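You operate a simulated robot arm through the tools that you are given. There is no shell and no other tool. Be economical: measure what you need, move in short steps, check, and stop when the job is done.

You run a simulated two-armed robot. Do the job below in one go: nothing can be reset, and whatever is moved stays where it is left.

JOB
Carry the blue case with both arms and set it on the lower shelf of the bind bench.

The check looks at the end state, three seconds after you hand in, the way a careful person would. Anything else that was tipped, shoved, dropped, spilled or broken makes it a failure.

ROBOT AND FRAMES
Two 7-joint arms with two-finger parallel grippers on one trunk, on a base that drives. Base frame: it is fixed to the floor where the robot stands at the start and does not move with it; the origin is under the middle of the robot, x ahead of it, y to its left, z up; the surface under the hand at the start is at about z = 85. Lengths are in cm, angles in degrees, forces in N, time in s.
The left shoulder is at the start at [12.4, 17.1, 116.2], the right one opposite. With the tool pointing down near the work surface each hand reaches from about 42 to 90 cm from the robot's upright axis, wherever it stands, measured 20 degrees to its own side. Places, roughly: lower shelf of the bind bench [-410, -160, 40]. Payload 4.4 kg a hand.
The TCP of each hand is the grasp point between the finger pads, 2.3 cm short of the fingertips. In the tool frame z runs along the fingers and y along their closing line. Largest opening 9.4 cm; finger width 3.8, thickness 1; the body of the gripper, 5.4 by 9.6 cm, starts 3.9 cm behind the TCP.
Orientation is told as [roll, pitch, yaw] about the base's x, y, z axes, in that order, counted from this pose: with the fingers straight down and closing along the base's y, the tool's x points along the base's -x, its y along +y and its z along -z.

CONTROLS
- The arms move only by the tool send_rows. It takes "left_commands", "right_commands" or both (then of equal length, played together; a hand with none holds still); each is a list of rows, each an object (a shift or turn left out is 0, a gripper value left out holds the last) with "linear": the shift along the tool's x, y, z in mm, a list of three; "delta_rot": the turn, a rotation vector about the tool's x, y, z in degrees, a list of three; "hand": the opening in per cent of the stroke, from 0 (shut) to 100 (fully open). In form: [{"linear": [tx, ty, tz], "delta_rot": [ax, ay, az], "hand": hand}, ...]. A call has 1 to 10 rows; each row shifts and turns the commanded pose from where the row before left it, along the tool's axes as they then stand. A row lasts 0.2 s, in which the tool goes at most 5 cm and 8.6 degrees; a call with a longer step from one row to the next is refused whole, and so is a gripper value outside its range. A pose out of reach is approached as far as the arm can. The call stops where the force on the tool passes 40 N (or 10 N more than at its start, if that is more) or the arm is blocked; 0.2 s more then pass. The fingers move at their own pace (about 7.2 cm/s each) and stop on an object; they squeeze with about 37 N. The grip force told is the motor's: it shows also when the fingers shut on nothing. Time passes only in rows, and 0.2 s behind the last, so rows that do not move let the fingers close. The reply holds the time, the measured pose of the TCP, the force on the tool along the base axes, the opening and the grip force, in the units named above and with some noise, with the torque about the TCP (base axes, N m) and any sound that the robot's microphone picked up.
- Cameras (640 x 400 px; columns grow to the right, rows downward): "scene" is now at [23.72, -2.78, 130.17]; the picture's right is [-0.31, -0.95, 0.00], its down [-0.57, 0.18, -0.80] and it looks along [0.77, -0.25, -0.59] (base axes); focal length 214 px, centre (320, 200). "left" rides on the left gripper at [8.6, -1.6, -7.4] in its tool frame; the picture's right is [0.18, 0.98, 0.00], its down [-0.58, 0.11, -0.81] and it looks along [-0.79, 0.15, 0.59] (tool axes); focal length 243 px, centre (320, 200). "right" rides on the right gripper at [8.7, 1.6, -7.4] in its tool frame; the picture's right is [-0.18, 0.98, 0.00], its down [-0.58, -0.11, -0.81] and it looks along [-0.79, -0.15, 0.59] (tool axes); focal length 243 px, centre (320, 200). There is no depth. A picture from a camera that has moved, and an enlarged one, comes with that camera's place and axes in the base frame and with its lens.
- snapshot(camera): a new picture of that camera. No time passes.
- lift_body(by): slides the trunk up (or, below 0, down) by that many cm; the arms and the scene camera ride with it, the base frame stays. It gives what a move gives, with no picture.
- drive_base(legs): drives the robot by 1 to 6 legs, each [ahead, left, turn to the left] in cm, cm and degrees, along the robot's own axes; the way and the turn of a leg run together, so that a leg with both is an arc; at most 150 cm and 180 degrees a leg. The arms and the cameras ride along, it lands a little off, and it stops where it bumps. It gives what a move gives.
- head_to(pan, tilt): turns the head with the scene camera to pan (to the left, within 80 degrees either way) and tilt (down, from -29 to 69), counted from straight ahead of the robot. It gives what a move gives.
- inspect(camera, box): a new picture of the part [left, top, right, bottom] of that camera's present view, enlarged. No time passes.
- sign_off(): hands the job in; it is judged then, once.

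Work in short steps. Places have to be worked out from the pictures, the camera data and where the tool is seen: move nearer, look again, correct. Check each grasp and each placing, and mend what went wrong. You have 120 turns and 88 pictures in all, those below and enlarged ones among them. Open the grippers and draw the arms clear of the work before you hand the job in, unless the task says otherwise; then end with one line.

The tools are called after ">>>" by a JSON object that holds its "fn" and its "kwargs". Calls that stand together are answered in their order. send_rows: Moves the arms, as the interface text tells. Its arguments: {"type":"object","properties":{"left_commands":{"type":"array"},"right_commands":{"type":"array"}},"required":[]} The other tools are called the same way: lift_body (by) slides the trunk up or down; drive_base (legs) drives the base; head_to (pan, tilt) turns the head that bears the scene camera; snapshot (camera) takes a picture; inspect (camera, box) takes an enlarged picture of a part of a camera's view; sign_off () hands the job in.

At the start:

```text
time_s: 0.0
left_tcp_pos: [45.52, 6.54, 117.63]
left_tool_rot: [0.0, 0.0, 0.1]
left_contact_force: [-1.0, 0.0, -0.6]
left_torque: [0.0, 0.01, 0.01]
left_gripper_width: 9.4
left_finger_force: 0.0
right_tcp_pos: [39.19, -35.6, 111.86]
right_tool_rot: [0.0, 0.0, 0.1]
right_contact_force: [-0.1, 0.7, 0.1]
right_torque: [0.0, 0.01, -0.01]
right_gripper_width: 9.4
right_finger_force: 0.1
trunk travel left (down, up): [-17.5, 21.3]
robot x, y, heading: [-0.03, -0.02, -0.3]
head pan, tilt: [-17.9, 36.4]
```

scene: 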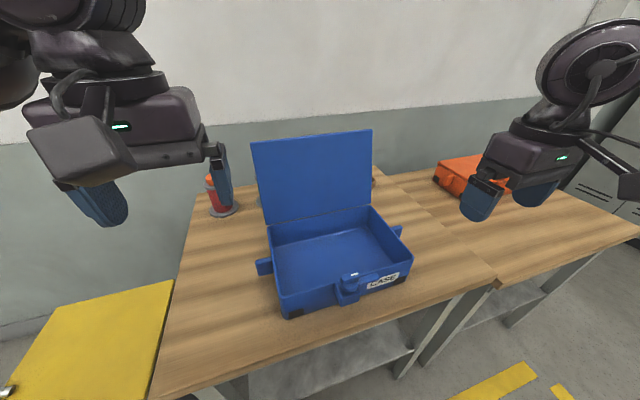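
right: 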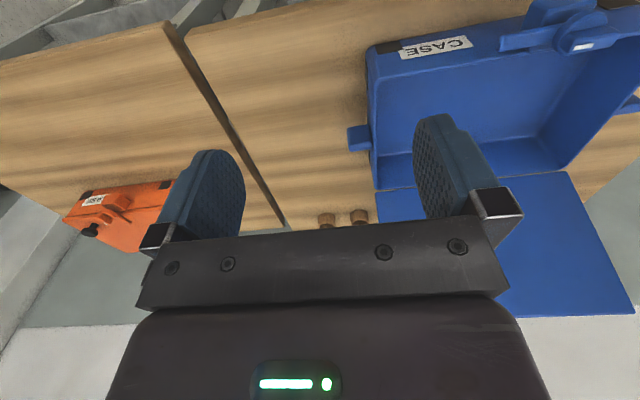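
left: 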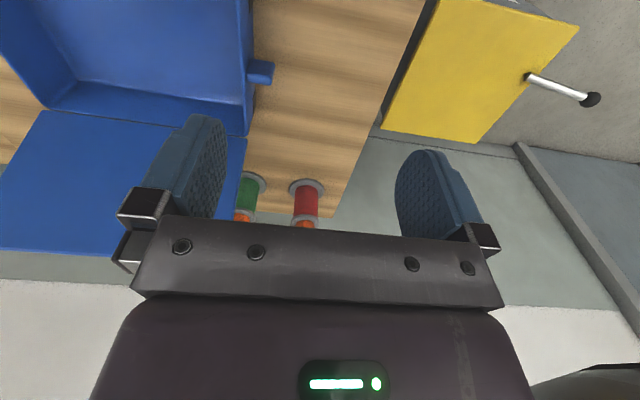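

I'll take close looks at the case, its latch and its side handles before planning.

>>> {"fn": "inspect", "kwargs": {"camera": "scene", "box": [230, 120, 430, 330]}}

>>> {"fn": "head_to", "kwargs": {"pan": 60, "tilt": 25}}

>>> {"fn": "snapshot", "kwargs": {"camera": "scene"}}

```text
1.90 times, centred on (330, 225) of scene
camera zoom: at [23.72, -2.78, 130.17], right [-0.31, -0.95, 0.0], down [-0.57, 0.18, -0.8], along [0.77, -0.25, -0.59], focal length 408 px, centre (301, 152)
```

zoom: 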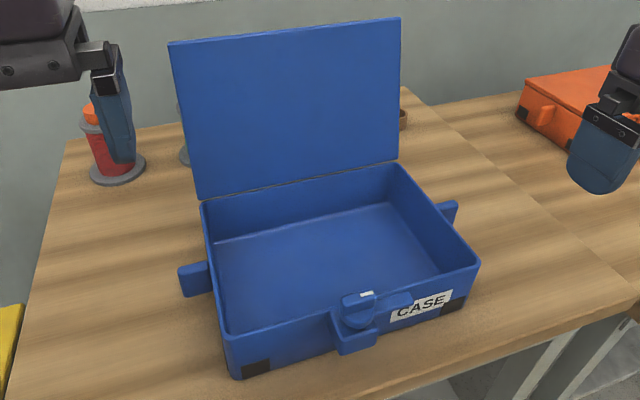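

```text
time_s: 1.5
left_tcp_pos: [45.5, 6.44, 117.64]
left_tool_rot: [0.0, 0.0, 0.0]
left_contact_force: [0.3, 1.2, 0.7]
left_torque: [0.0, 0.02, -0.03]
left_gripper_width: 9.39
left_finger_force: 0.0
right_tcp_pos: [39.23, -35.65, 111.88]
right_tool_rot: [0.0, 0.0, 0.1]
right_contact_force: [-0.3, 1.3, -0.1]
right_torque: [0.01, 0.0, -0.01]
right_gripper_width: 9.4
right_finger_force: 0.0
trunk travel left (down, up): [-17.5, 21.3]
robot x, y, heading: [-0.23, -0.07, -0.1]
head pan, tilt: [60.0, 25.0]
```

```text
83 pictures are left
camera scene: at [20.03, 7.87, 131.96], right [0.87, -0.5, 0.0], down [-0.21, -0.37, -0.91], along [0.45, 0.78, -0.42], focal length 214 px, centre (320, 200)
```

scene: 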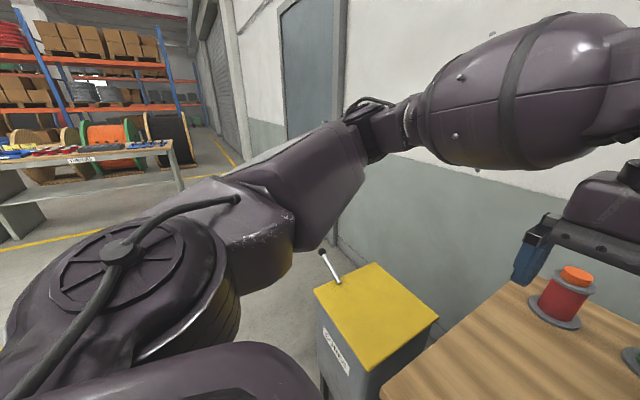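

The case is open with a swivel latch at the front; I look closer at the latch and at the closed orange case for comparison.

>>> {"fn": "head_to", "kwargs": {"pan": -20, "tilt": 45}}

>>> {"fn": "inspect", "kwargs": {"camera": "scene", "box": [280, 170, 440, 270]}}

>>> {"fn": "inspect", "kwargs": {"camera": "right", "box": [480, 0, 640, 100]}}

>>> {"fn": "inspect", "kwargs": {"camera": "right", "box": [50, 160, 210, 260]}}

```text
time_s: 3.0
left_tcp_pos: [45.46, 6.56, 117.65]
left_tool_rot: [0.0, -0.1, 0.0]
left_contact_force: [-0.3, 0.2, -0.4]
left_torque: [-0.05, -0.03, -0.01]
left_gripper_width: 9.41
left_finger_force: 0.1
right_tcp_pos: [39.31, -35.78, 111.94]
right_tool_rot: [0.0, 0.0, 0.0]
right_contact_force: [0.4, 0.0, 0.3]
right_torque: [0.0, 0.01, -0.03]
right_gripper_width: 9.41
right_finger_force: 0.0
trunk travel left (down, up): [-17.5, 21.3]
robot x, y, heading: [-0.2, 0.09, 0.2]
head pan, tilt: [-20.0, 45.0]
```

```text
4.00 times, centred on (360, 220) of scene
camera zoom: at [23.06, -2.87, 128.9], right [-0.34, -0.94, 0.0], down [-0.66, 0.24, -0.71], along [0.66, -0.24, -0.71], focal length 858 px, centre (160, 120)
```

zoom: 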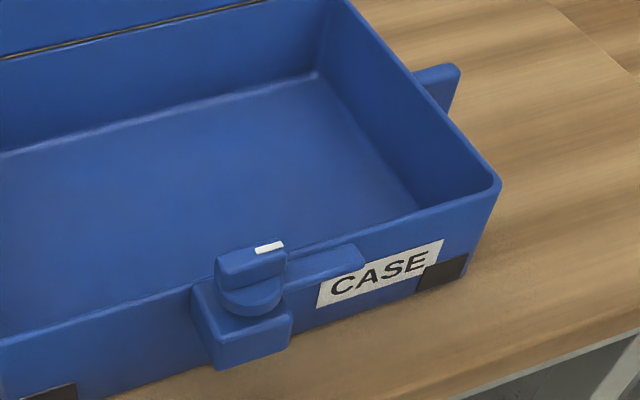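

```text
4.00 times, centred on (560, 50) of right
camera zoom: at [30.6, -33.96, 119.22], right [0.18, 0.98, 0.0], down [0.58, -0.11, 0.81], along [0.79, -0.15, -0.59], focal length 970 px, centre (-640, 800)
```

zoom: 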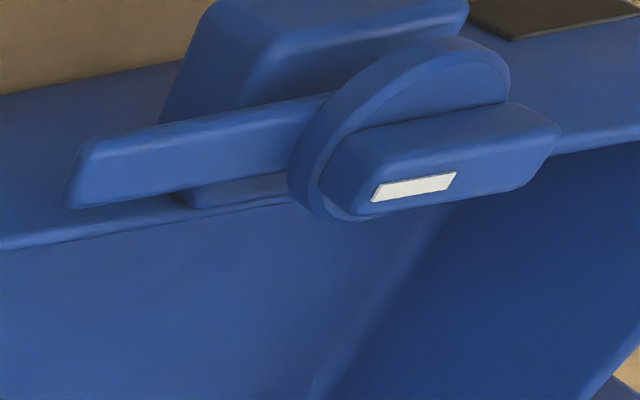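

```text
4.00 times, centred on (130, 210) of right
camera zoom: at [30.6, -33.96, 119.22], right [0.18, 0.98, 0.0], down [0.58, -0.11, 0.81], along [0.79, -0.15, -0.59], focal length 970 px, centre (1080, 160)
```

zoom: 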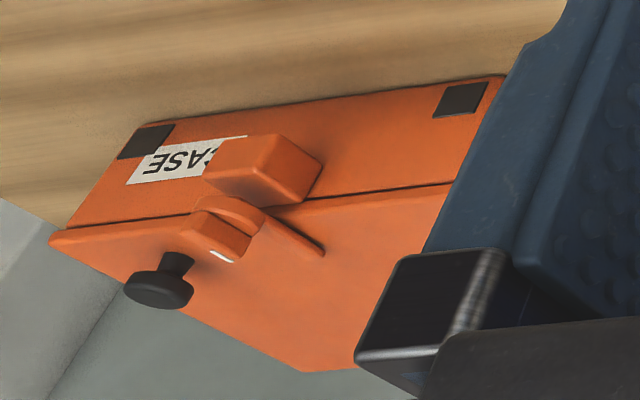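

The latch is a swivel pawl, open now (points to -y); the closed orange case shows it should point inward over the lid. I judge the lid's top edge at about [72, -2..-32, 112], leaning back a little. I'll ease the lid shut by straddling its top edge with the left hand: first raise and move above it, and start turning the fingers to close along x.

>>> {"fn": "send_rows", "kwargs": {"left_commands": [{"linear": [0, 0, -45]}, {"linear": [-44, -20, 0]}, {"linear": [-44, -20, 0]}, {"linear": [-44, -20, 0]}, {"linear": [-44, -20, 0]}, {"linear": [-44, -20, 0]}, {"linear": [-44, -20, 0]}, {"delta_rot": [0, 0, 8.5]}, {"delta_rot": [0, 0, 8.5]}, {"delta_rot": [0, 0, 8.5]}]}}

>>> {"fn": "send_rows", "kwargs": {"left_commands": [{"delta_rot": [0, 0, 8.5]}, {"delta_rot": [0, 0, 8.5]}, {"delta_rot": [0, 0, 8.5]}, {"delta_rot": [0, 0, 8.5]}, {"delta_rot": [0, 0, 8.5]}, {"delta_rot": [0, 0, 8.5]}, {"delta_rot": [0, 0, 8.5]}, {"delta_rot": [0, 0, 5]}]}}

>>> {"fn": "snapshot", "kwargs": {"camera": "left"}}

>>> {"fn": "snapshot", "kwargs": {"camera": "scene"}}

```text
time_s: 5.2
left_tcp_pos: [71.9, -5.49, 122.08]
left_tool_rot: [0.0, 0.0, -25.6]
left_contact_force: [0.3, 0.2, -0.9]
left_torque: [-0.02, -0.01, 0.0]
left_gripper_width: 9.39
left_finger_force: 0.1
right_tcp_pos: [39.22, -35.68, 111.93]
right_tool_rot: [0.0, 0.1, 0.0]
right_contact_force: [-1.0, 0.0, 0.4]
right_torque: [0.0, 0.03, -0.02]
right_gripper_width: 9.42
right_finger_force: 0.0
trunk travel left (down, up): [-17.5, 21.3]
robot x, y, heading: [-0.32, -0.05, -0.2]
head pan, tilt: [-20.0, 45.0]
```

```text
time_s: 7.0
left_tcp_pos: [71.86, -5.43, 122.05]
left_tool_rot: [0.0, 0.1, -90.1]
left_contact_force: [0.3, 0.0, -0.4]
left_torque: [-0.01, -0.03, 0.01]
left_gripper_width: 9.39
left_finger_force: 0.0
right_tcp_pos: [39.18, -35.57, 111.93]
right_tool_rot: [0.0, 0.0, 0.0]
right_contact_force: [-0.9, -0.2, 0.5]
right_torque: [-0.01, 0.02, 0.02]
right_gripper_width: 9.39
right_finger_force: 0.1
trunk travel left (down, up): [-17.5, 21.3]
robot x, y, heading: [0.17, -0.29, -0.2]
head pan, tilt: [-20.0, 45.0]
```

```text
79 pictures are left
camera left: at [70.26, 3.27, 129.56], right [0.98, 0.18, 0.0], down [0.11, -0.58, 0.81], along [0.15, -0.79, -0.59], focal length 243 px, centre (320, 200)
```

left: 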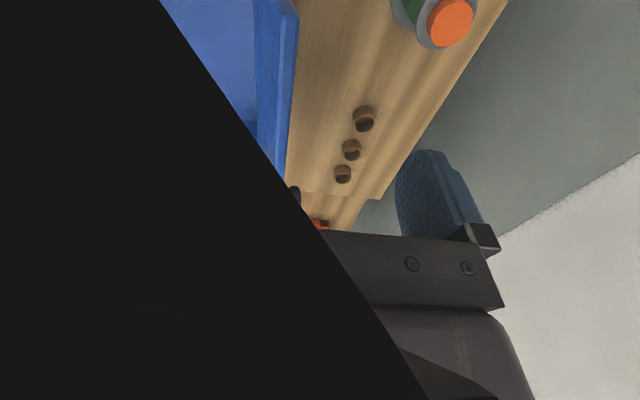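

```text
78 pictures are left
camera scene: at [23.05, -2.88, 128.9], right [-0.34, -0.94, 0.0], down [-0.66, 0.24, -0.71], along [0.66, -0.24, -0.71], focal length 214 px, centre (320, 200)
```

scene: 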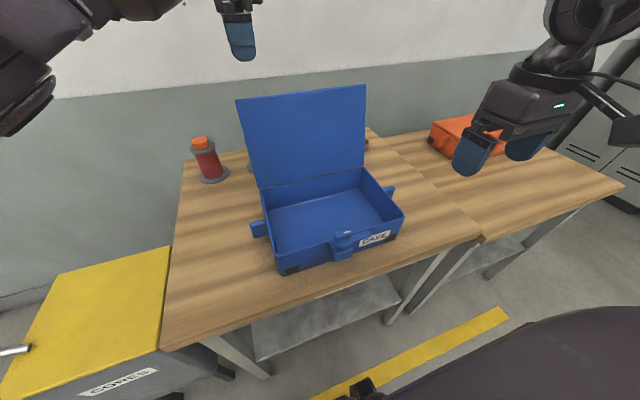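

The left camera confirms the lid's left edge at y≈-2 and its top near x≈70. I tilt the hand to match the lean, then lower it so the fingers straddle the lid, and look.

>>> {"fn": "send_rows", "kwargs": {"left_commands": [{"delta_rot": [6, 0, 0]}, {"delta_rot": [6, 0, 0]}, {"linear": [-12, 2.8, 30]}, {"linear": [-12, 2.8, 30]}, {"linear": [-12, 2.8, 30]}, {"linear": [0, 0, 30]}]}}

>>> {"fn": "inspect", "kwargs": {"camera": "scene", "box": [180, 20, 420, 170]}}

>>> {"fn": "snapshot", "kwargs": {"camera": "left"}}

```text
time_s: 8.4
left_tcp_pos: [70.27, -9.1, 110.17]
left_tool_rot: [-12.1, 0.1, -90.0]
left_contact_force: [1.0, 0.2, -0.2]
left_torque: [0.0, 0.04, 0.02]
left_gripper_width: 9.4
left_finger_force: 0.1
right_tcp_pos: [39.32, -35.52, 111.88]
right_tool_rot: [0.0, 0.0, 0.0]
right_contact_force: [0.7, 0.6, 0.2]
right_torque: [0.02, 0.01, -0.02]
right_gripper_width: 9.38
right_finger_force: 0.0
trunk travel left (down, up): [-17.5, 21.3]
robot x, y, heading: [0.06, 0.13, -0.0]
head pan, tilt: [-20.0, 45.0]
```

```text
2.67 times, centred on (300, 95) of scene
camera zoom: at [23.15, -2.84, 128.87], right [-0.34, -0.94, 0.0], down [-0.67, 0.24, -0.71], along [0.66, -0.24, -0.71], focal length 572 px, centre (373, 480)
```

zoom: 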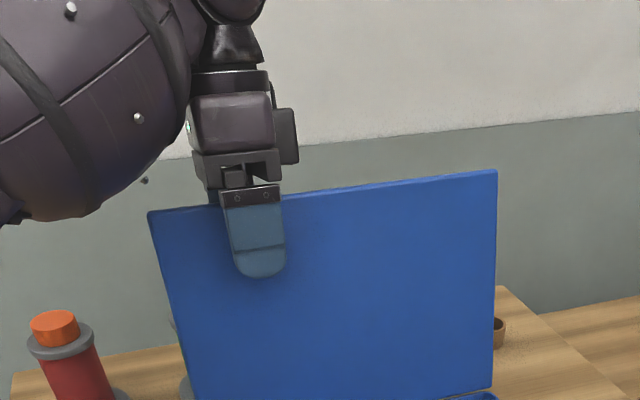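

```text
76 pictures are left
camera left: at [70.26, -0.33, 117.83], right [0.96, 0.18, -0.21], down [0.28, -0.58, 0.77], along [0.02, -0.79, -0.61], focal length 243 px, centre (320, 200)
```

left: 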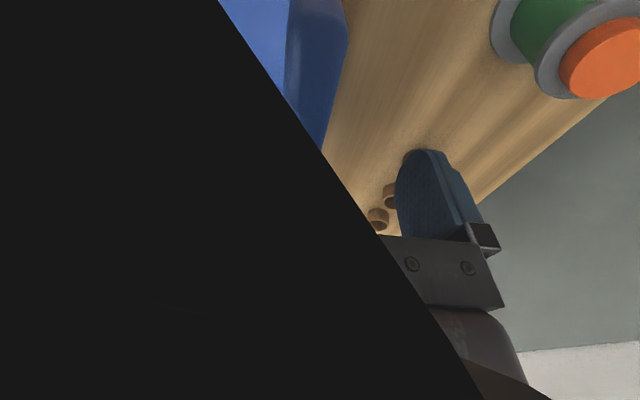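

The fingers straddle the lid. I narrow the opening to half and begin swinging along the hinge arc (hinge judged at x≈66.5, z≈92.5).

>>> {"fn": "send_rows", "kwargs": {"left_commands": [{"hand": 45}, {}, {"linear": [0, -18.8, 1], "delta_rot": [-6, 0, 0]}, {"linear": [0, -18.8, 1], "delta_rot": [-6, 0, 0]}, {"linear": [0, -18.8, 1], "delta_rot": [-6, 0, 0]}, {"linear": [0, -18.8, 1], "delta_rot": [-6, 0, 0]}]}}

>>> {"fn": "inspect", "kwargs": {"camera": "scene", "box": [180, 20, 440, 280]}}

```text
time_s: 9.8
left_tcp_pos: [62.7, -9.17, 110.11]
left_tool_rot: [12.1, 0.0, -90.0]
left_contact_force: [0.3, 0.6, 0.2]
left_torque: [0.03, -0.01, 0.02]
left_gripper_width: 4.22
left_finger_force: 0.0
right_tcp_pos: [39.24, -35.61, 111.89]
right_tool_rot: [0.0, 0.0, -0.1]
right_contact_force: [-0.3, -0.5, -0.3]
right_torque: [0.02, -0.01, -0.02]
right_gripper_width: 9.37
right_finger_force: 0.1
trunk travel left (down, up): [-17.5, 21.3]
robot x, y, heading: [-0.1, 0.09, 0.2]
head pan, tilt: [-20.0, 45.0]
```

```text
1.54 times, centred on (310, 150) of scene
camera zoom: at [23.04, -2.87, 128.91], right [-0.34, -0.94, 0.0], down [-0.66, 0.24, -0.71], along [0.66, -0.24, -0.71], focal length 330 px, centre (335, 277)
```

zoom: 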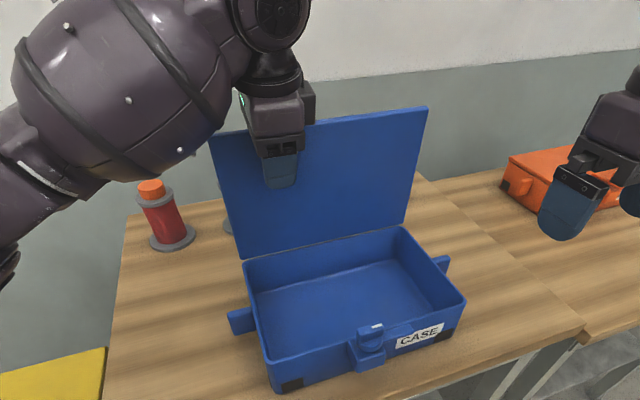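

The lid is following smoothly with negligible force and the case has not moved. I keep following the arc.

>>> {"fn": "send_rows", "kwargs": {"left_commands": [{"linear": [0, -18.8, 1], "delta_rot": [-6, 0, 0]}, {"linear": [0, -18.8, 1], "delta_rot": [-6, 0, 0]}, {"linear": [0, -18.8, 1], "delta_rot": [-6, 0, 0]}, {"linear": [0, -18.8, 1], "delta_rot": [-6, 0, 0]}, {"linear": [0, -18.8, 1], "delta_rot": [-6, 0, 0]}]}}

>>> {"fn": "inspect", "kwargs": {"camera": "scene", "box": [180, 20, 440, 280]}}

```text
time_s: 11.0
left_tcp_pos: [54.43, -8.99, 105.97]
left_tool_rot: [42.1, -0.1, -90.0]
left_contact_force: [-4.5, 0.2, 4.4]
left_torque: [-0.16, 0.03, -0.19]
left_gripper_width: 4.2
left_finger_force: 0.1
right_tcp_pos: [39.06, -35.68, 111.98]
right_tool_rot: [0.0, -0.1, 0.0]
right_contact_force: [0.6, -0.1, -0.3]
right_torque: [0.03, -0.03, 0.01]
right_gripper_width: 9.42
right_finger_force: 0.1
trunk travel left (down, up): [-17.5, 21.3]
robot x, y, heading: [-0.54, 0.01, 0.4]
head pan, tilt: [-20.0, 45.0]
```

```text
1.54 times, centred on (310, 150) of scene
camera zoom: at [22.95, -2.87, 128.93], right [-0.34, -0.94, 0.0], down [-0.66, 0.24, -0.71], along [0.67, -0.24, -0.71], focal length 330 px, centre (335, 277)
```

zoom: 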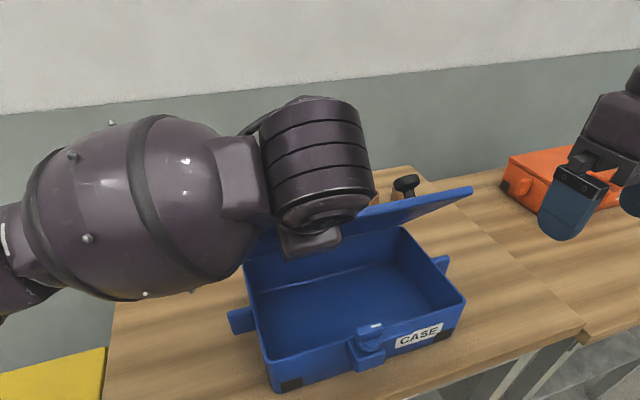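

The 6 N is along the lid: its edge is touching the palm, so the lid is slightly longer than I took. I back off along the fingers and continue at larger radius.

>>> {"fn": "send_rows", "kwargs": {"left_commands": [{"linear": [0, 0, -15]}, {"linear": [0, -20.5, 1], "delta_rot": [-6, 0, 0]}, {"linear": [0, -20.5, 1], "delta_rot": [-6, 0, 0]}, {"linear": [0, -20.5, 1], "delta_rot": [-6, 0, 0]}]}}

>>> {"fn": "inspect", "kwargs": {"camera": "scene", "box": [180, 20, 440, 280]}}

```text
time_s: 12.0
left_tcp_pos: [49.63, -9.09, 102.28]
left_tool_rot: [60.1, -0.1, -90.0]
left_contact_force: [-1.5, -0.9, 0.5]
left_torque: [0.04, -0.03, 0.02]
left_gripper_width: 4.25
left_finger_force: 0.4
right_tcp_pos: [39.17, -35.66, 111.99]
right_tool_rot: [0.0, -0.1, 0.0]
right_contact_force: [0.2, 0.4, 0.4]
right_torque: [0.01, 0.02, 0.02]
right_gripper_width: 9.4
right_finger_force: 0.1
trunk travel left (down, up): [-17.5, 21.3]
robot x, y, heading: [0.3, -0.34, 0.0]
head pan, tilt: [-20.0, 45.0]
```

```text
1.54 times, centred on (310, 150) of scene
camera zoom: at [23.02, -2.93, 128.91], right [-0.34, -0.94, 0.0], down [-0.66, 0.24, -0.71], along [0.66, -0.24, -0.71], focal length 330 px, centre (335, 277)
```

zoom: 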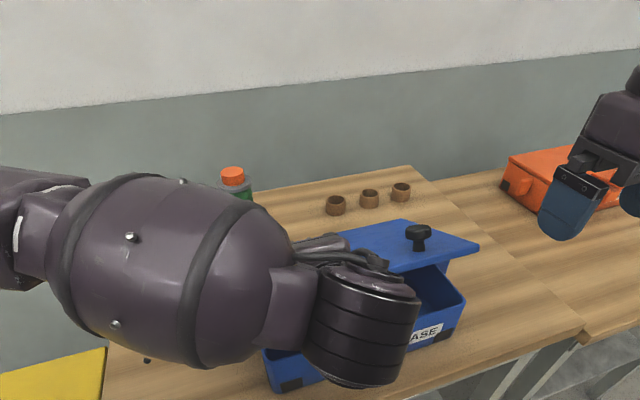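

The lid now rests on the front finger, about 25° from closed. I lower a bit more, drag the finger out at the front so the lid drops only the last couple of cm, then withdraw.

>>> {"fn": "send_rows", "kwargs": {"left_commands": [{"linear": [0, -20, 1], "delta_rot": [-6, 0, 0]}, {"linear": [0, -14, -13]}, {"linear": [0, -14, -13]}, {"linear": [0, 0, -15]}, {"linear": [0, 0, -30]}, {"linear": [0, 0, -40]}, {"linear": [0, 0, -40]}]}}

>>> {"fn": "snapshot", "kwargs": {"camera": "scene"}}

```text
time_s: 13.8
left_tcp_pos: [38.26, -6.1, 104.23]
left_tool_rot: [64.4, -1.3, -80.7]
left_contact_force: [0.0, -0.1, -0.1]
left_torque: [0.01, -0.03, 0.02]
left_gripper_width: 4.24
left_finger_force: 0.0
right_tcp_pos: [39.2, -35.56, 111.96]
right_tool_rot: [-0.1, 0.0, 0.1]
right_contact_force: [-0.1, 0.6, -0.3]
right_torque: [0.04, -0.02, 0.03]
right_gripper_width: 9.39
right_finger_force: 0.1
trunk travel left (down, up): [-17.5, 21.3]
robot x, y, heading: [-0.17, 0.05, 0.1]
head pan, tilt: [-20.0, 45.0]
stopped in row 7 (left hand): the arm was blocked; the commanded pose is now the measured one
```

```text
72 pictures are left
camera scene: at [23.03, -2.86, 128.91], right [-0.34, -0.94, 0.0], down [-0.66, 0.24, -0.71], along [0.66, -0.24, -0.71], focal length 214 px, centre (320, 200)
```

scene: 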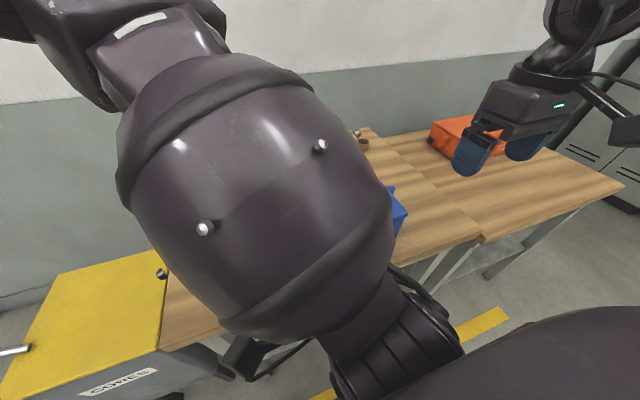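

The hand is out but at an arm limit; I rotate it back upright while moving up and left, clear of the case.

>>> {"fn": "send_rows", "kwargs": {"left_commands": [{"linear": [20, 20, 0], "delta_rot": [8, 0, 0]}, {"linear": [20, 20, 0], "delta_rot": [8, 0, 0]}, {"linear": [20, 20, 0], "delta_rot": [8, 0, 0]}, {"linear": [20, 20, -10], "delta_rot": [8, 0, 0]}, {"linear": [20, 10, -15], "delta_rot": [8, 0, 0]}, {"linear": [20, 0, -20], "delta_rot": [8, 0, 0]}, {"linear": [20, 0, -20], "delta_rot": [8, 0, 0]}, {"linear": [20, 0, 0], "delta_rot": [8, 0, 0], "hand": 100}]}}

>>> {"fn": "snapshot", "kwargs": {"camera": "scene"}}

```text
time_s: 15.6
left_tcp_pos: [38.27, 10.64, 116.29]
left_tool_rot: [0.1, -0.9, -80.9]
left_contact_force: [0.7, 0.1, 0.2]
left_torque: [-0.01, 0.01, -0.01]
left_gripper_width: 9.41
left_finger_force: 0.1
right_tcp_pos: [39.16, -35.55, 111.91]
right_tool_rot: [0.1, 0.0, 0.0]
right_contact_force: [-0.1, 0.0, 0.3]
right_torque: [-0.01, 0.01, -0.03]
right_gripper_width: 9.4
right_finger_force: 0.0
trunk travel left (down, up): [-17.5, 21.3]
robot x, y, heading: [0.08, 0.24, -0.0]
head pan, tilt: [-20.0, 45.0]
```

```text
71 pictures are left
camera scene: at [23.11, -2.78, 128.88], right [-0.34, -0.94, 0.0], down [-0.66, 0.24, -0.71], along [0.66, -0.24, -0.71], focal length 214 px, centre (320, 200)
```

scene: 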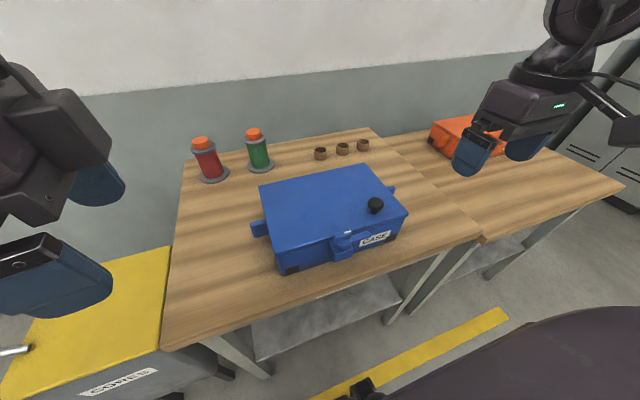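

The lid is shut and nothing moved. I inspect the latch and handles for exact places.

>>> {"fn": "inspect", "kwargs": {"camera": "scene", "box": [240, 150, 420, 290]}}

>>> {"fn": "inspect", "kwargs": {"camera": "right", "box": [320, 0, 640, 200]}}

```text
2.86 times, centred on (330, 220) of scene
camera zoom: at [23.11, -2.78, 128.88], right [-0.34, -0.94, 0.0], down [-0.66, 0.24, -0.71], along [0.66, -0.24, -0.71], focal length 613 px, centre (291, 143)
```

zoom: 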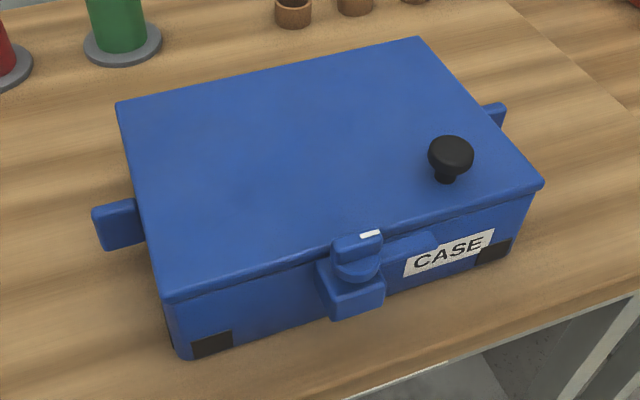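

```text
2.00 times, centred on (480, 100) of right
camera zoom: at [30.65, -33.87, 119.21], right [0.18, 0.98, 0.0], down [0.58, -0.11, 0.81], along [0.79, -0.15, -0.59], focal length 485 px, centre (0, 400)
```

zoom: 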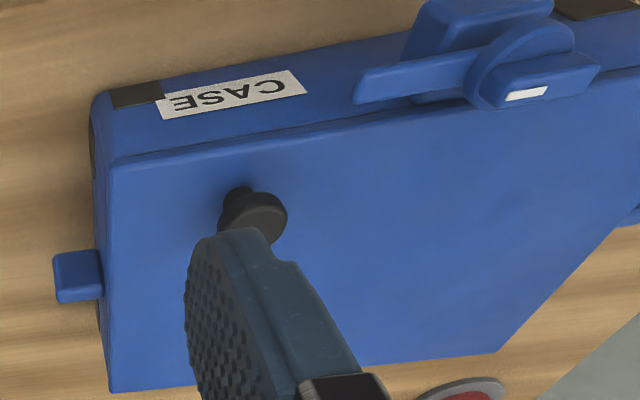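

Triangulating scene and right views: lid top z≈94 over x 45–65, y −2.4…−31 (no yaw); latch bar centred near [42.4, −14.2], top z≈98, lying along y. I move the left hand aside and turn the right hand to yaw −90 so it can grip the bar along x and later turn it +90 to swing the pawl inward.

>>> {"fn": "send_rows", "kwargs": {"left_commands": [{"linear": [40, 0, -20]}, {"linear": [40, 0, -20]}, {"linear": [40, 0, -20]}, {}, {}, {}, {}, {}, {}, {}], "right_commands": [{"delta_rot": [0, 0, 8.5]}, {"delta_rot": [0, 0, 8.5]}, {"delta_rot": [0, 0, 8.5]}, {"delta_rot": [0, 0, 8.5]}, {"delta_rot": [0, 0, 8.5]}, {"delta_rot": [0, 0, 8.5]}, {"delta_rot": [0, 0, 8.5]}, {"delta_rot": [0, 0, 8.5]}, {"delta_rot": [0, 0, 8.5]}, {"delta_rot": [0, 0, 8.5]}]}}

>>> {"fn": "send_rows", "kwargs": {"right_commands": [{"delta_rot": [0, 0, 5]}, {"linear": [43, 6.4, 10]}, {"linear": [43, 6.4, 10]}, {"linear": [43, 6.4, 10]}, {"linear": [43, 6.4, 10]}, {"linear": [42, 6.4, 10]}]}}

>>> {"fn": "snapshot", "kwargs": {"camera": "right"}}

>>> {"fn": "snapshot", "kwargs": {"camera": "scene"}}

```text
time_s: 17.8
left_tcp_pos: [36.58, 22.46, 122.02]
left_tool_rot: [0.4, -1.0, -80.9]
left_contact_force: [0.5, 0.0, 0.1]
left_torque: [0.05, 0.04, 0.02]
left_gripper_width: 9.39
left_finger_force: 0.0
right_tcp_pos: [39.29, -35.61, 111.92]
right_tool_rot: [0.0, 0.0, -85.3]
right_contact_force: [0.5, 0.1, 0.3]
right_torque: [0.01, 0.0, 0.03]
right_gripper_width: 9.41
right_finger_force: 0.1
trunk travel left (down, up): [-17.5, 21.3]
robot x, y, heading: [0.12, 0.46, 0.1]
head pan, tilt: [-20.0, 45.0]
```

```text
time_s: 19.2
left_tcp_pos: [36.56, 22.42, 121.94]
left_tool_rot: [0.2, -0.8, -80.9]
left_contact_force: [-0.2, 0.1, -0.1]
left_torque: [-0.01, -0.01, 0.0]
left_gripper_width: 9.41
left_finger_force: 0.0
right_tcp_pos: [42.79, -16.24, 107.71]
right_tool_rot: [0.0, 0.0, -90.0]
right_contact_force: [0.1, 0.2, -0.3]
right_torque: [-0.01, 0.0, 0.04]
right_gripper_width: 9.39
right_finger_force: 0.2
right hand out of reach, approached as far as the arm can: row 3, 4
trunk travel left (down, up): [-17.5, 21.3]
robot x, y, heading: [0.06, 0.26, -0.0]
head pan, tilt: [-20.0, 45.0]
```

```text
68 pictures are left
camera right: at [44.4, -7.6, 114.99], right [0.98, -0.18, 0.0], down [-0.11, -0.58, 0.81], along [-0.15, -0.79, -0.59], focal length 243 px, centre (320, 200)
```

right: 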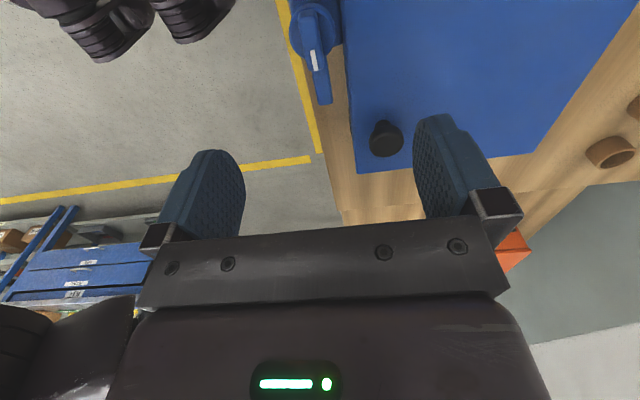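

```text
67 pictures are left
camera scene: at [23.16, -2.75, 128.88], right [-0.34, -0.94, 0.0], down [-0.67, 0.24, -0.71], along [0.66, -0.24, -0.71], focal length 214 px, centre (320, 200)
```

scene: 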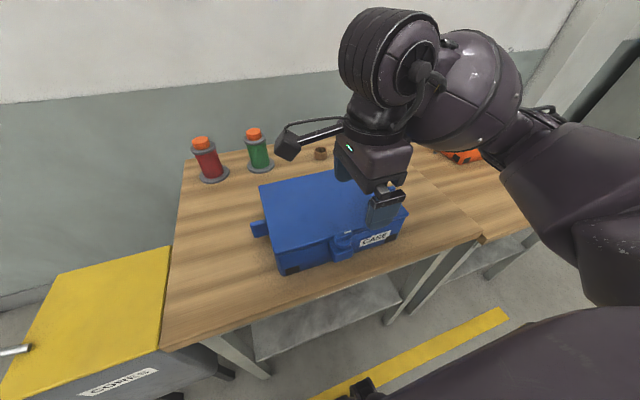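

The mark and disc put the latch pivot at about [42.7, −14.0]. I shift over and lower to z≈101, then look.

>>> {"fn": "send_rows", "kwargs": {"right_commands": [{"linear": [21, -1, 0]}, {"linear": [0, 0, 33]}, {"linear": [0, 0, 33]}]}}

>>> {"fn": "snapshot", "kwargs": {"camera": "right"}}

>>> {"fn": "inspect", "kwargs": {"camera": "scene", "box": [280, 150, 440, 270]}}

```text
time_s: 20.0
left_tcp_pos: [36.48, 22.32, 121.88]
left_tool_rot: [0.2, -0.9, -80.9]
left_contact_force: [0.3, -0.2, 0.0]
left_torque: [0.05, 0.01, -0.02]
left_gripper_width: 9.42
left_finger_force: 0.0
right_tcp_pos: [42.68, -14.36, 101.08]
right_tool_rot: [0.0, 0.0, -90.0]
right_contact_force: [0.0, -0.2, -1.1]
right_torque: [0.0, 0.01, 0.02]
right_gripper_width: 9.39
right_finger_force: 0.0
trunk travel left (down, up): [-17.5, 21.3]
robot x, y, heading: [-0.29, -0.08, -0.1]
head pan, tilt: [-20.0, 45.0]
```

```text
66 pictures are left
camera right: at [44.33, -5.79, 108.33], right [0.98, -0.18, 0.0], down [-0.11, -0.58, 0.81], along [-0.15, -0.79, -0.59], focal length 243 px, centre (320, 200)
```

right: 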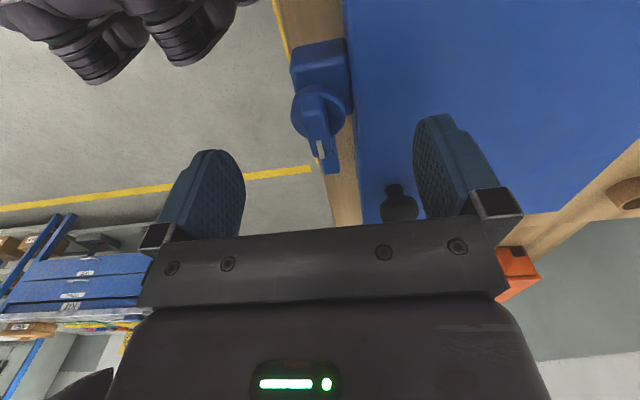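

```text
3.33 times, centred on (360, 210) of scene
camera zoom: at [23.1, -2.84, 128.89], right [-0.34, -0.94, 0.0], down [-0.66, 0.24, -0.71], along [0.66, -0.24, -0.71], focal length 715 px, centre (187, 167)
```

zoom: 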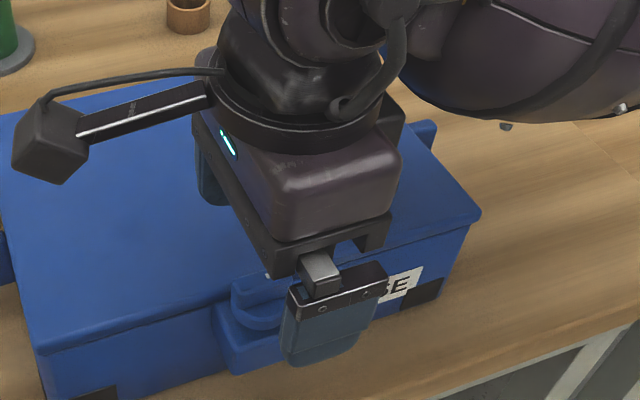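

I enlarge the latch in the right view to see the bar's extent and height.

>>> {"fn": "inspect", "kwargs": {"camera": "right", "box": [260, 30, 380, 190]}}

```text
2.50 times, centred on (320, 110) of right
camera zoom: at [44.33, -5.79, 108.33], right [0.98, -0.18, 0.0], down [-0.11, -0.58, 0.81], along [-0.15, -0.79, -0.59], focal length 606 px, centre (320, 425)
```

zoom: 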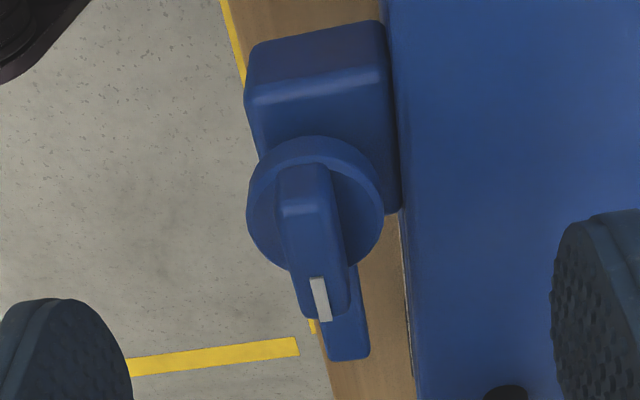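

The bar is ~2.9 × 1.1 cm, 1.6 high, centred at y≈−14 with its foot at z≈96.4. I partly close, lower to z≈98.9 so the fingertips flank it, and grip.

>>> {"fn": "send_rows", "kwargs": {"right_commands": [{"linear": [3, 0, 0], "hand": 40}, {}, {"linear": [0, 0, 21]}, {"hand": 0}, {}, {}]}}

>>> {"fn": "inspect", "kwargs": {"camera": "right", "box": [220, 50, 420, 250]}}

```text
time_s: 21.4
left_tcp_pos: [36.37, 22.36, 122.04]
left_tool_rot: [0.4, -1.0, -80.8]
left_contact_force: [-0.4, 0.0, -0.4]
left_torque: [0.01, 0.02, 0.02]
left_gripper_width: 9.4
left_finger_force: 0.0
right_tcp_pos: [42.57, -14.32, 98.96]
right_tool_rot: [0.0, 0.0, -90.0]
right_contact_force: [-4.3, -1.7, 2.6]
right_torque: [0.02, 0.08, -0.02]
right_gripper_width: 2.78
right_finger_force: 37.2
trunk travel left (down, up): [-17.5, 21.3]
robot x, y, heading: [-0.46, 0.02, 0.0]
head pan, tilt: [-20.0, 45.0]
```

```text
2.00 times, centred on (320, 150) of right
camera zoom: at [44.27, -5.57, 106.2], right [0.98, -0.18, 0.0], down [-0.11, -0.58, 0.81], along [-0.15, -0.79, -0.59], focal length 485 px, centre (320, 300)
```

zoom: 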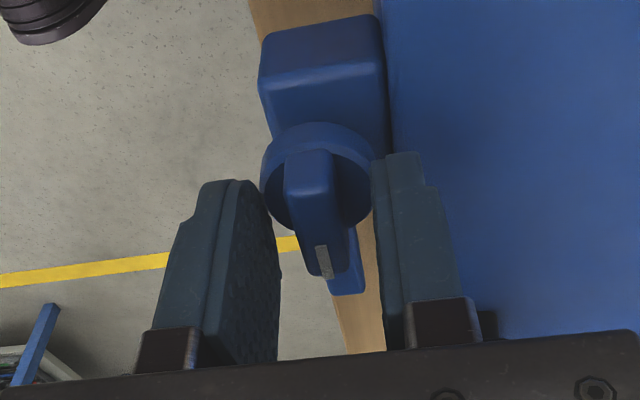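

The fingers caught the 2.8 cm disc under the bar, so they are a bit low. I open slightly, raise 8 mm and grip the bar itself.

>>> {"fn": "send_rows", "kwargs": {"right_commands": [{"hand": 40}, {}, {"linear": [3, 0, -8]}, {"hand": 0}, {}, {}]}}

```text
time_s: 22.8
left_tcp_pos: [36.32, 22.23, 121.98]
left_tool_rot: [0.1, -1.0, -80.9]
left_contact_force: [0.0, 0.2, -0.6]
left_torque: [0.02, 0.03, 0.01]
left_gripper_width: 9.38
left_finger_force: 0.0
right_tcp_pos: [42.73, -13.85, 99.76]
right_tool_rot: [0.0, 0.0, -90.1]
right_contact_force: [-2.4, 1.0, 0.2]
right_torque: [0.23, 0.07, -0.02]
right_gripper_width: 1.17
right_finger_force: 36.7
trunk travel left (down, up): [-17.5, 21.3]
robot x, y, heading: [0.12, -0.22, 0.0]
head pan, tilt: [-20.0, 45.0]
```

The bar is held (1.17 cm). I turn it +24° first and check forces.

>>> {"fn": "send_rows", "kwargs": {"right_commands": [{"delta_rot": [0, 0, -8]}, {"delta_rot": [0, 0, -8]}, {"delta_rot": [0, 0, -8]}]}}

>>> {"fn": "inspect", "kwargs": {"camera": "right", "box": [220, 50, 420, 250]}}

>>> {"fn": "inspect", "kwargs": {"camera": "scene", "box": [240, 150, 420, 290]}}

```text
time_s: 23.6
left_tcp_pos: [36.48, 22.28, 122.05]
left_tool_rot: [0.3, -1.0, -80.8]
left_contact_force: [0.2, 0.4, 0.0]
left_torque: [-0.04, 0.03, 0.03]
left_gripper_width: 9.4
left_finger_force: 0.1
right_tcp_pos: [42.85, -13.82, 99.62]
right_tool_rot: [0.0, 0.0, -65.9]
right_contact_force: [-0.7, 0.2, -1.0]
right_torque: [0.17, 0.1, -0.01]
right_gripper_width: 1.16
right_finger_force: 36.6
trunk travel left (down, up): [-17.5, 21.3]
robot x, y, heading: [-0.23, 0.14, 0.1]
head pan, tilt: [-20.0, 45.0]
```

```text
2.00 times, centred on (320, 150) of right
camera zoom: at [40.68, -5.28, 106.98], right [0.97, 0.23, 0.0], down [0.14, -0.58, 0.81], along [0.19, -0.78, -0.59], focal length 485 px, centre (320, 300)
```

zoom: 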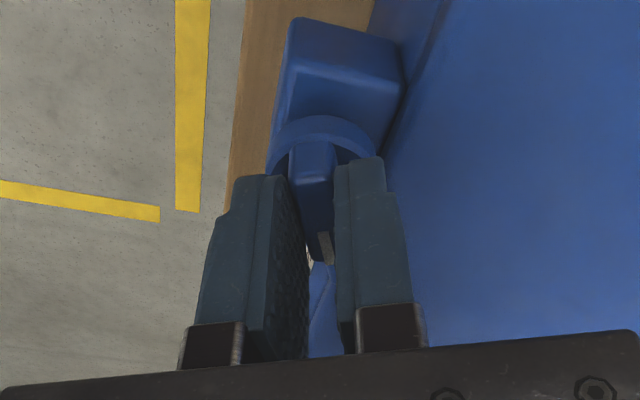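

```text
2.86 times, centred on (330, 220) of scene
camera zoom: at [23.08, -2.88, 128.89], right [-0.34, -0.94, 0.0], down [-0.66, 0.24, -0.71], along [0.66, -0.24, -0.71], focal length 613 px, centre (291, 143)
```

zoom: 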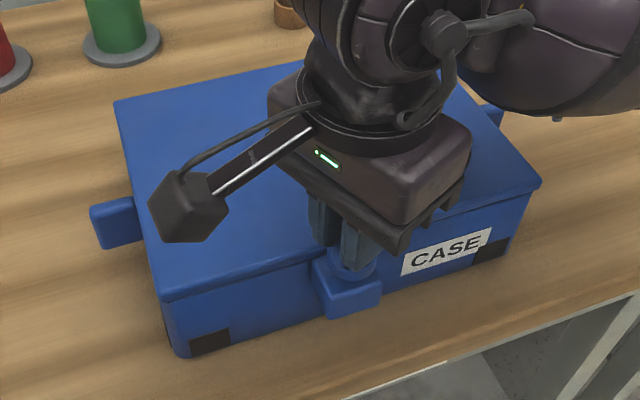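

The latch turns with the hand, freely, and the case stays put. I turn the remaining 66°.

>>> {"fn": "send_rows", "kwargs": {"right_commands": [{"delta_rot": [0, 0, -8.3]}, {"delta_rot": [0, 0, -8.3]}, {"delta_rot": [0, 0, -8.3]}, {"delta_rot": [0, 0, -8.3]}, {"delta_rot": [0, 0, -8.3]}, {"delta_rot": [0, 0, -8.3]}, {"delta_rot": [0, 0, -8.3]}, {"delta_rot": [0, 0, -8.3]}]}}

>>> {"fn": "inspect", "kwargs": {"camera": "scene", "box": [240, 150, 420, 290]}}

```text
time_s: 25.4
left_tcp_pos: [36.53, 22.3, 121.99]
left_tool_rot: [0.1, -1.0, -80.8]
left_contact_force: [0.6, 0.1, 0.2]
left_torque: [0.01, 0.01, -0.04]
left_gripper_width: 9.41
left_finger_force: 0.0
right_tcp_pos: [42.68, -13.93, 99.67]
right_tool_rot: [0.1, 0.1, 0.5]
right_contact_force: [-0.5, 0.0, -0.3]
right_torque: [0.0, 0.38, -0.2]
right_gripper_width: 1.13
right_finger_force: 37.2
trunk travel left (down, up): [-17.5, 21.3]
robot x, y, heading: [0.29, -0.25, 0.1]
head pan, tilt: [-20.0, 45.0]
```

```text
2.86 times, centred on (330, 220) of scene
camera zoom: at [23.09, -2.9, 128.89], right [-0.34, -0.94, 0.0], down [-0.66, 0.24, -0.71], along [0.66, -0.24, -0.71], focal length 613 px, centre (291, 143)
```

zoom: 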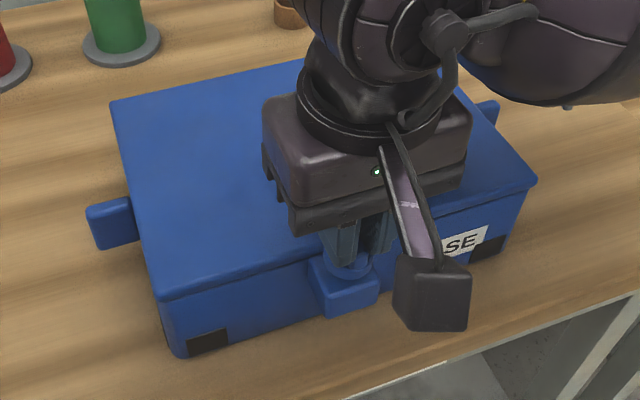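

The latch reached its end stop. I release, lift straight up, move the right hand back to the right and look.

>>> {"fn": "send_rows", "kwargs": {"right_commands": [{"hand": 50}, {}, {"linear": [0, 0, -40]}, {"linear": [0, 0, -45]}, {"linear": [0, -45, -20]}, {"linear": [0, -45, 0], "hand": 100}, {"linear": [0, -45, 0]}, {"linear": [0, -45, 0]}, {"linear": [0, -45, 0]}, {"linear": [-40, -30, 0]}]}}

>>> {"fn": "inspect", "kwargs": {"camera": "scene", "box": [240, 150, 420, 290]}}

>>> {"fn": "snapshot", "kwargs": {"camera": "right"}}

```text
time_s: 27.6
left_tcp_pos: [36.6, 22.32, 121.92]
left_tool_rot: [0.2, -0.9, -80.9]
left_contact_force: [-0.2, 1.0, 0.0]
left_torque: [-0.02, 0.03, -0.01]
left_gripper_width: 9.39
left_finger_force: 0.0
right_tcp_pos: [46.91, -39.38, 109.92]
right_tool_rot: [-0.2, 0.0, 0.5]
right_contact_force: [0.0, 0.0, 0.6]
right_torque: [0.03, 0.0, 0.0]
right_gripper_width: 9.4
right_finger_force: 0.0
trunk travel left (down, up): [-17.5, 21.3]
robot x, y, heading: [0.01, 0.13, 0.1]
head pan, tilt: [-20.0, 45.0]
```

```text
2.86 times, centred on (330, 220) of scene
camera zoom: at [23.18, -2.84, 128.86], right [-0.34, -0.94, 0.0], down [-0.67, 0.24, -0.71], along [0.66, -0.24, -0.71], focal length 613 px, centre (291, 143)
```

zoom: 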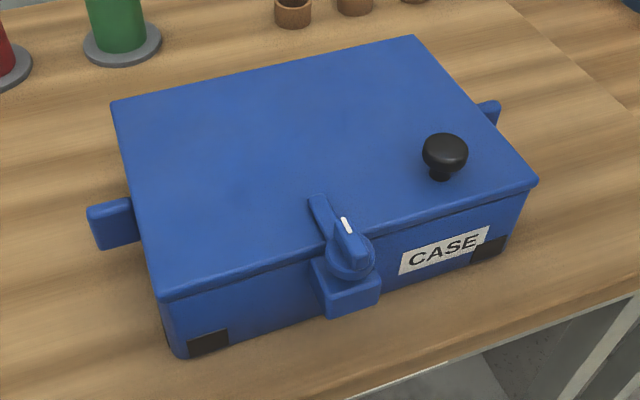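

```text
58 pictures are left
camera right: at [38.21, -37.78, 117.33], right [0.18, 0.98, 0.0], down [0.58, -0.1, 0.81], along [0.79, -0.14, -0.59], focal length 243 px, centre (320, 200)
```

right: 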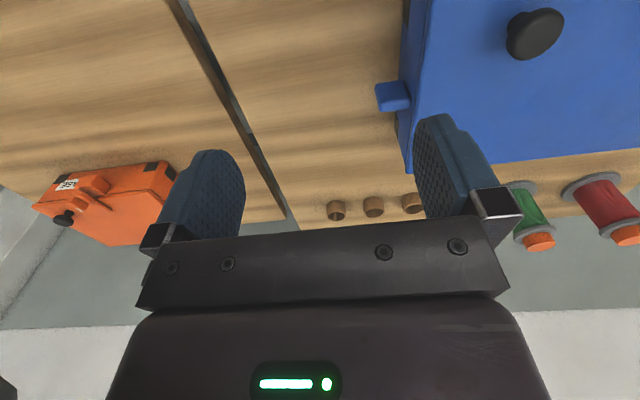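

The pawl now lies over the lid: latched. Before gripping I look closer at the side handle and then back off to survey the shelf and route.

>>> {"fn": "inspect", "kwargs": {"camera": "right", "box": [340, 60, 440, 130]}}

>>> {"fn": "inspect", "kwargs": {"camera": "scene", "box": [240, 195, 300, 235]}}

>>> {"fn": "drive_base", "kwargs": {"legs": [[-60, 0, 0], [0, 0, 100]]}}

>>> {"fn": "head_to", "kwargs": {"pan": 45, "tilt": 20}}

>>> {"fn": "snapshot", "kwargs": {"camera": "scene"}}

```text
5.71 times, centred on (390, 95) of right
camera zoom: at [38.21, -37.78, 117.33], right [0.18, 0.98, 0.0], down [0.58, -0.1, 0.81], along [0.79, -0.14, -0.59], focal length 1386 px, centre (-80, 800)
```

zoom: 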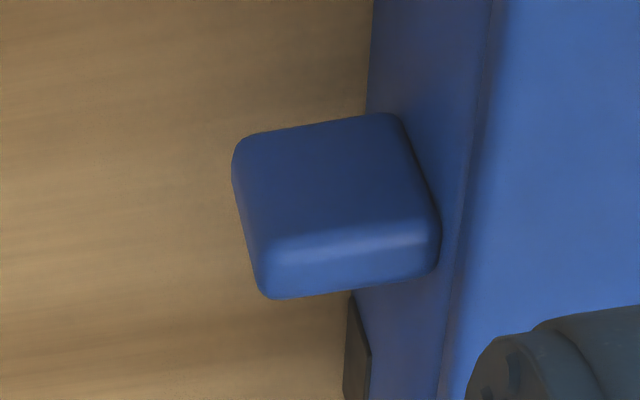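

```text
10.00 times, centred on (270, 215) of scene
camera zoom: at [23.18, -2.84, 128.86], right [-0.34, -0.94, 0.0], down [-0.67, 0.24, -0.71], along [0.66, -0.24, -0.71], focal length 2145 px, centre (820, 50)
```

zoom: 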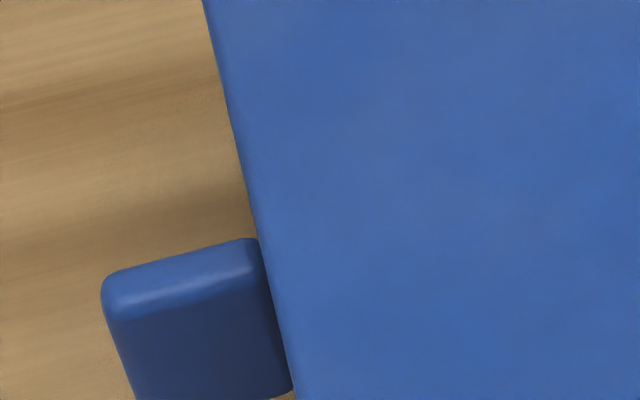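

```text
time_s: 35.2
left_tcp_pos: [-88.39, 32.69, 122.0]
left_tool_rot: [0.2, -1.0, 17.8]
left_contact_force: [-0.5, 0.4, 0.1]
left_torque: [-0.04, 0.01, -0.01]
left_gripper_width: 9.41
left_finger_force: 0.0
right_tcp_pos: [-29.07, 52.34, 110.05]
right_tool_rot: [0.1, 0.0, 99.2]
right_contact_force: [-0.7, 0.0, -0.3]
right_torque: [0.01, 0.02, 0.03]
right_gripper_width: 9.39
right_finger_force: 0.0
trunk travel left (down, up): [-17.5, 21.3]
robot x, y, heading: [-61.27, 0.06, 99.0]
head pan, tilt: [-20.0, 45.0]
```

```text
time_s: 36.6
left_tcp_pos: [-88.42, 32.76, 122.01]
left_tool_rot: [0.2, -1.0, 17.8]
left_contact_force: [-0.7, 0.0, 0.0]
left_torque: [-0.03, 0.0, 0.02]
left_gripper_width: 9.45
left_finger_force: 0.0
right_tcp_pos: [-29.1, 52.3, 110.11]
right_tool_rot: [0.0, 0.0, 99.1]
right_contact_force: [0.0, -0.6, -0.3]
right_torque: [-0.04, 0.04, 0.0]
right_gripper_width: 9.42
right_finger_force: 0.0
trunk travel left (down, up): [-17.5, 21.3]
robot x, y, heading: [-61.16, 0.29, 98.7]
head pan, tilt: [45.0, 20.0]
```

```text
55 pictures are left
camera scene: at [-70.57, 20.65, 132.77], right [0.59, 0.81, 0.0], down [0.28, -0.2, -0.94], along [-0.76, 0.56, -0.34], focal length 214 px, centre (320, 200)
```

scene: 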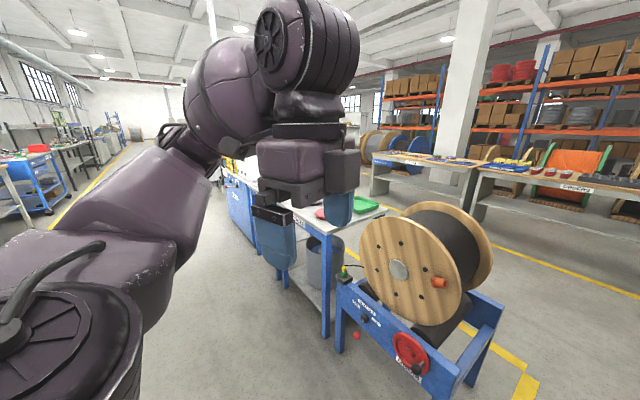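

The handles are blocks about 3.5 (y) × 1.7 (x) × 2.8 (z) cm near [55, 0 / −33, 91]. I turn further to see the bind bench.

>>> {"fn": "drive_base", "kwargs": {"legs": [[0, 0, 100]]}}

>>> {"fn": "head_to", "kwargs": {"pan": 0, "tilt": 12}}

>>> {"fn": "snapshot", "kwargs": {"camera": "scene"}}

```text
time_s: 41.2
left_tcp_pos: [-88.45, -32.5, 121.91]
left_tool_rot: [0.2, -1.0, 117.6]
left_contact_force: [0.2, 0.1, 0.6]
left_torque: [-0.01, 0.0, 0.0]
left_gripper_width: 9.37
left_finger_force: 0.0
right_tcp_pos: [-117.56, 22.81, 110.11]
right_tool_rot: [0.0, 0.0, -161.2]
right_contact_force: [0.2, 0.3, 0.7]
right_torque: [-0.01, 0.02, 0.0]
right_gripper_width: 9.4
right_finger_force: 0.0
trunk travel left (down, up): [-17.5, 21.3]
robot x, y, heading: [-61.3, 0.15, -161.9]
head pan, tilt: [45.0, 20.0]
```

```text
time_s: 42.3
left_tcp_pos: [-88.51, -32.51, 122.02]
left_tool_rot: [0.2, -0.9, 117.5]
left_contact_force: [-0.7, 0.4, -0.1]
left_torque: [-0.02, -0.01, -0.02]
left_gripper_width: 9.37
left_finger_force: 0.1
right_tcp_pos: [-117.73, 22.8, 110.14]
right_tool_rot: [0.0, 0.0, -161.2]
right_contact_force: [0.2, -0.3, 0.5]
right_torque: [0.01, 0.0, 0.0]
right_gripper_width: 9.41
right_finger_force: 0.1
trunk travel left (down, up): [-17.5, 21.3]
robot x, y, heading: [-61.06, 0.18, -161.4]
head pan, tilt: [0.0, 12.0]
```

```text
54 pictures are left
camera scene: at [-84.08, -7.73, 134.07], right [-0.32, 0.95, 0.0], down [0.2, 0.07, -0.98], along [-0.93, -0.31, -0.21], focal length 214 px, centre (320, 200)
```

scene: 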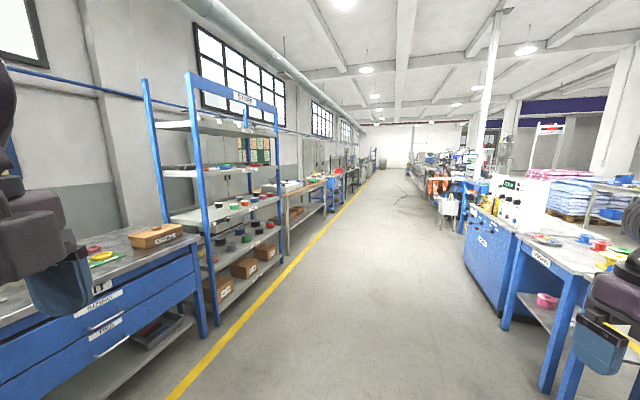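

The bind bench should be at about pixel (297, 209), just past the blue rack on the left. I enlarge there.

>>> {"fn": "inspect", "kwargs": {"camera": "scene", "box": [240, 160, 360, 250]}}

```text
4.44 times, centred on (300, 205) of scene
camera zoom: at [-84.08, -7.73, 134.07], right [-0.32, 0.95, 0.0], down [0.2, 0.07, -0.98], along [-0.93, -0.31, -0.21], focal length 953 px, centre (409, 178)
```

zoom: 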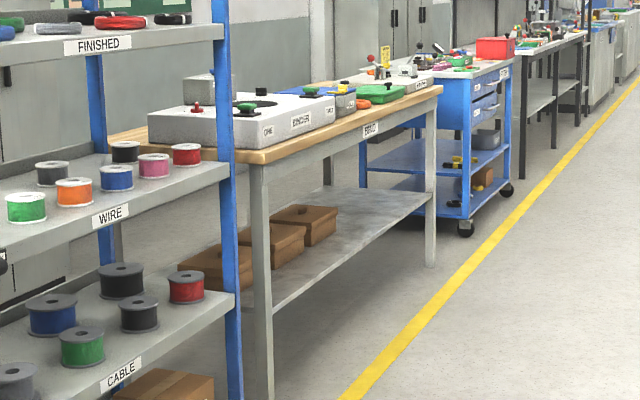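

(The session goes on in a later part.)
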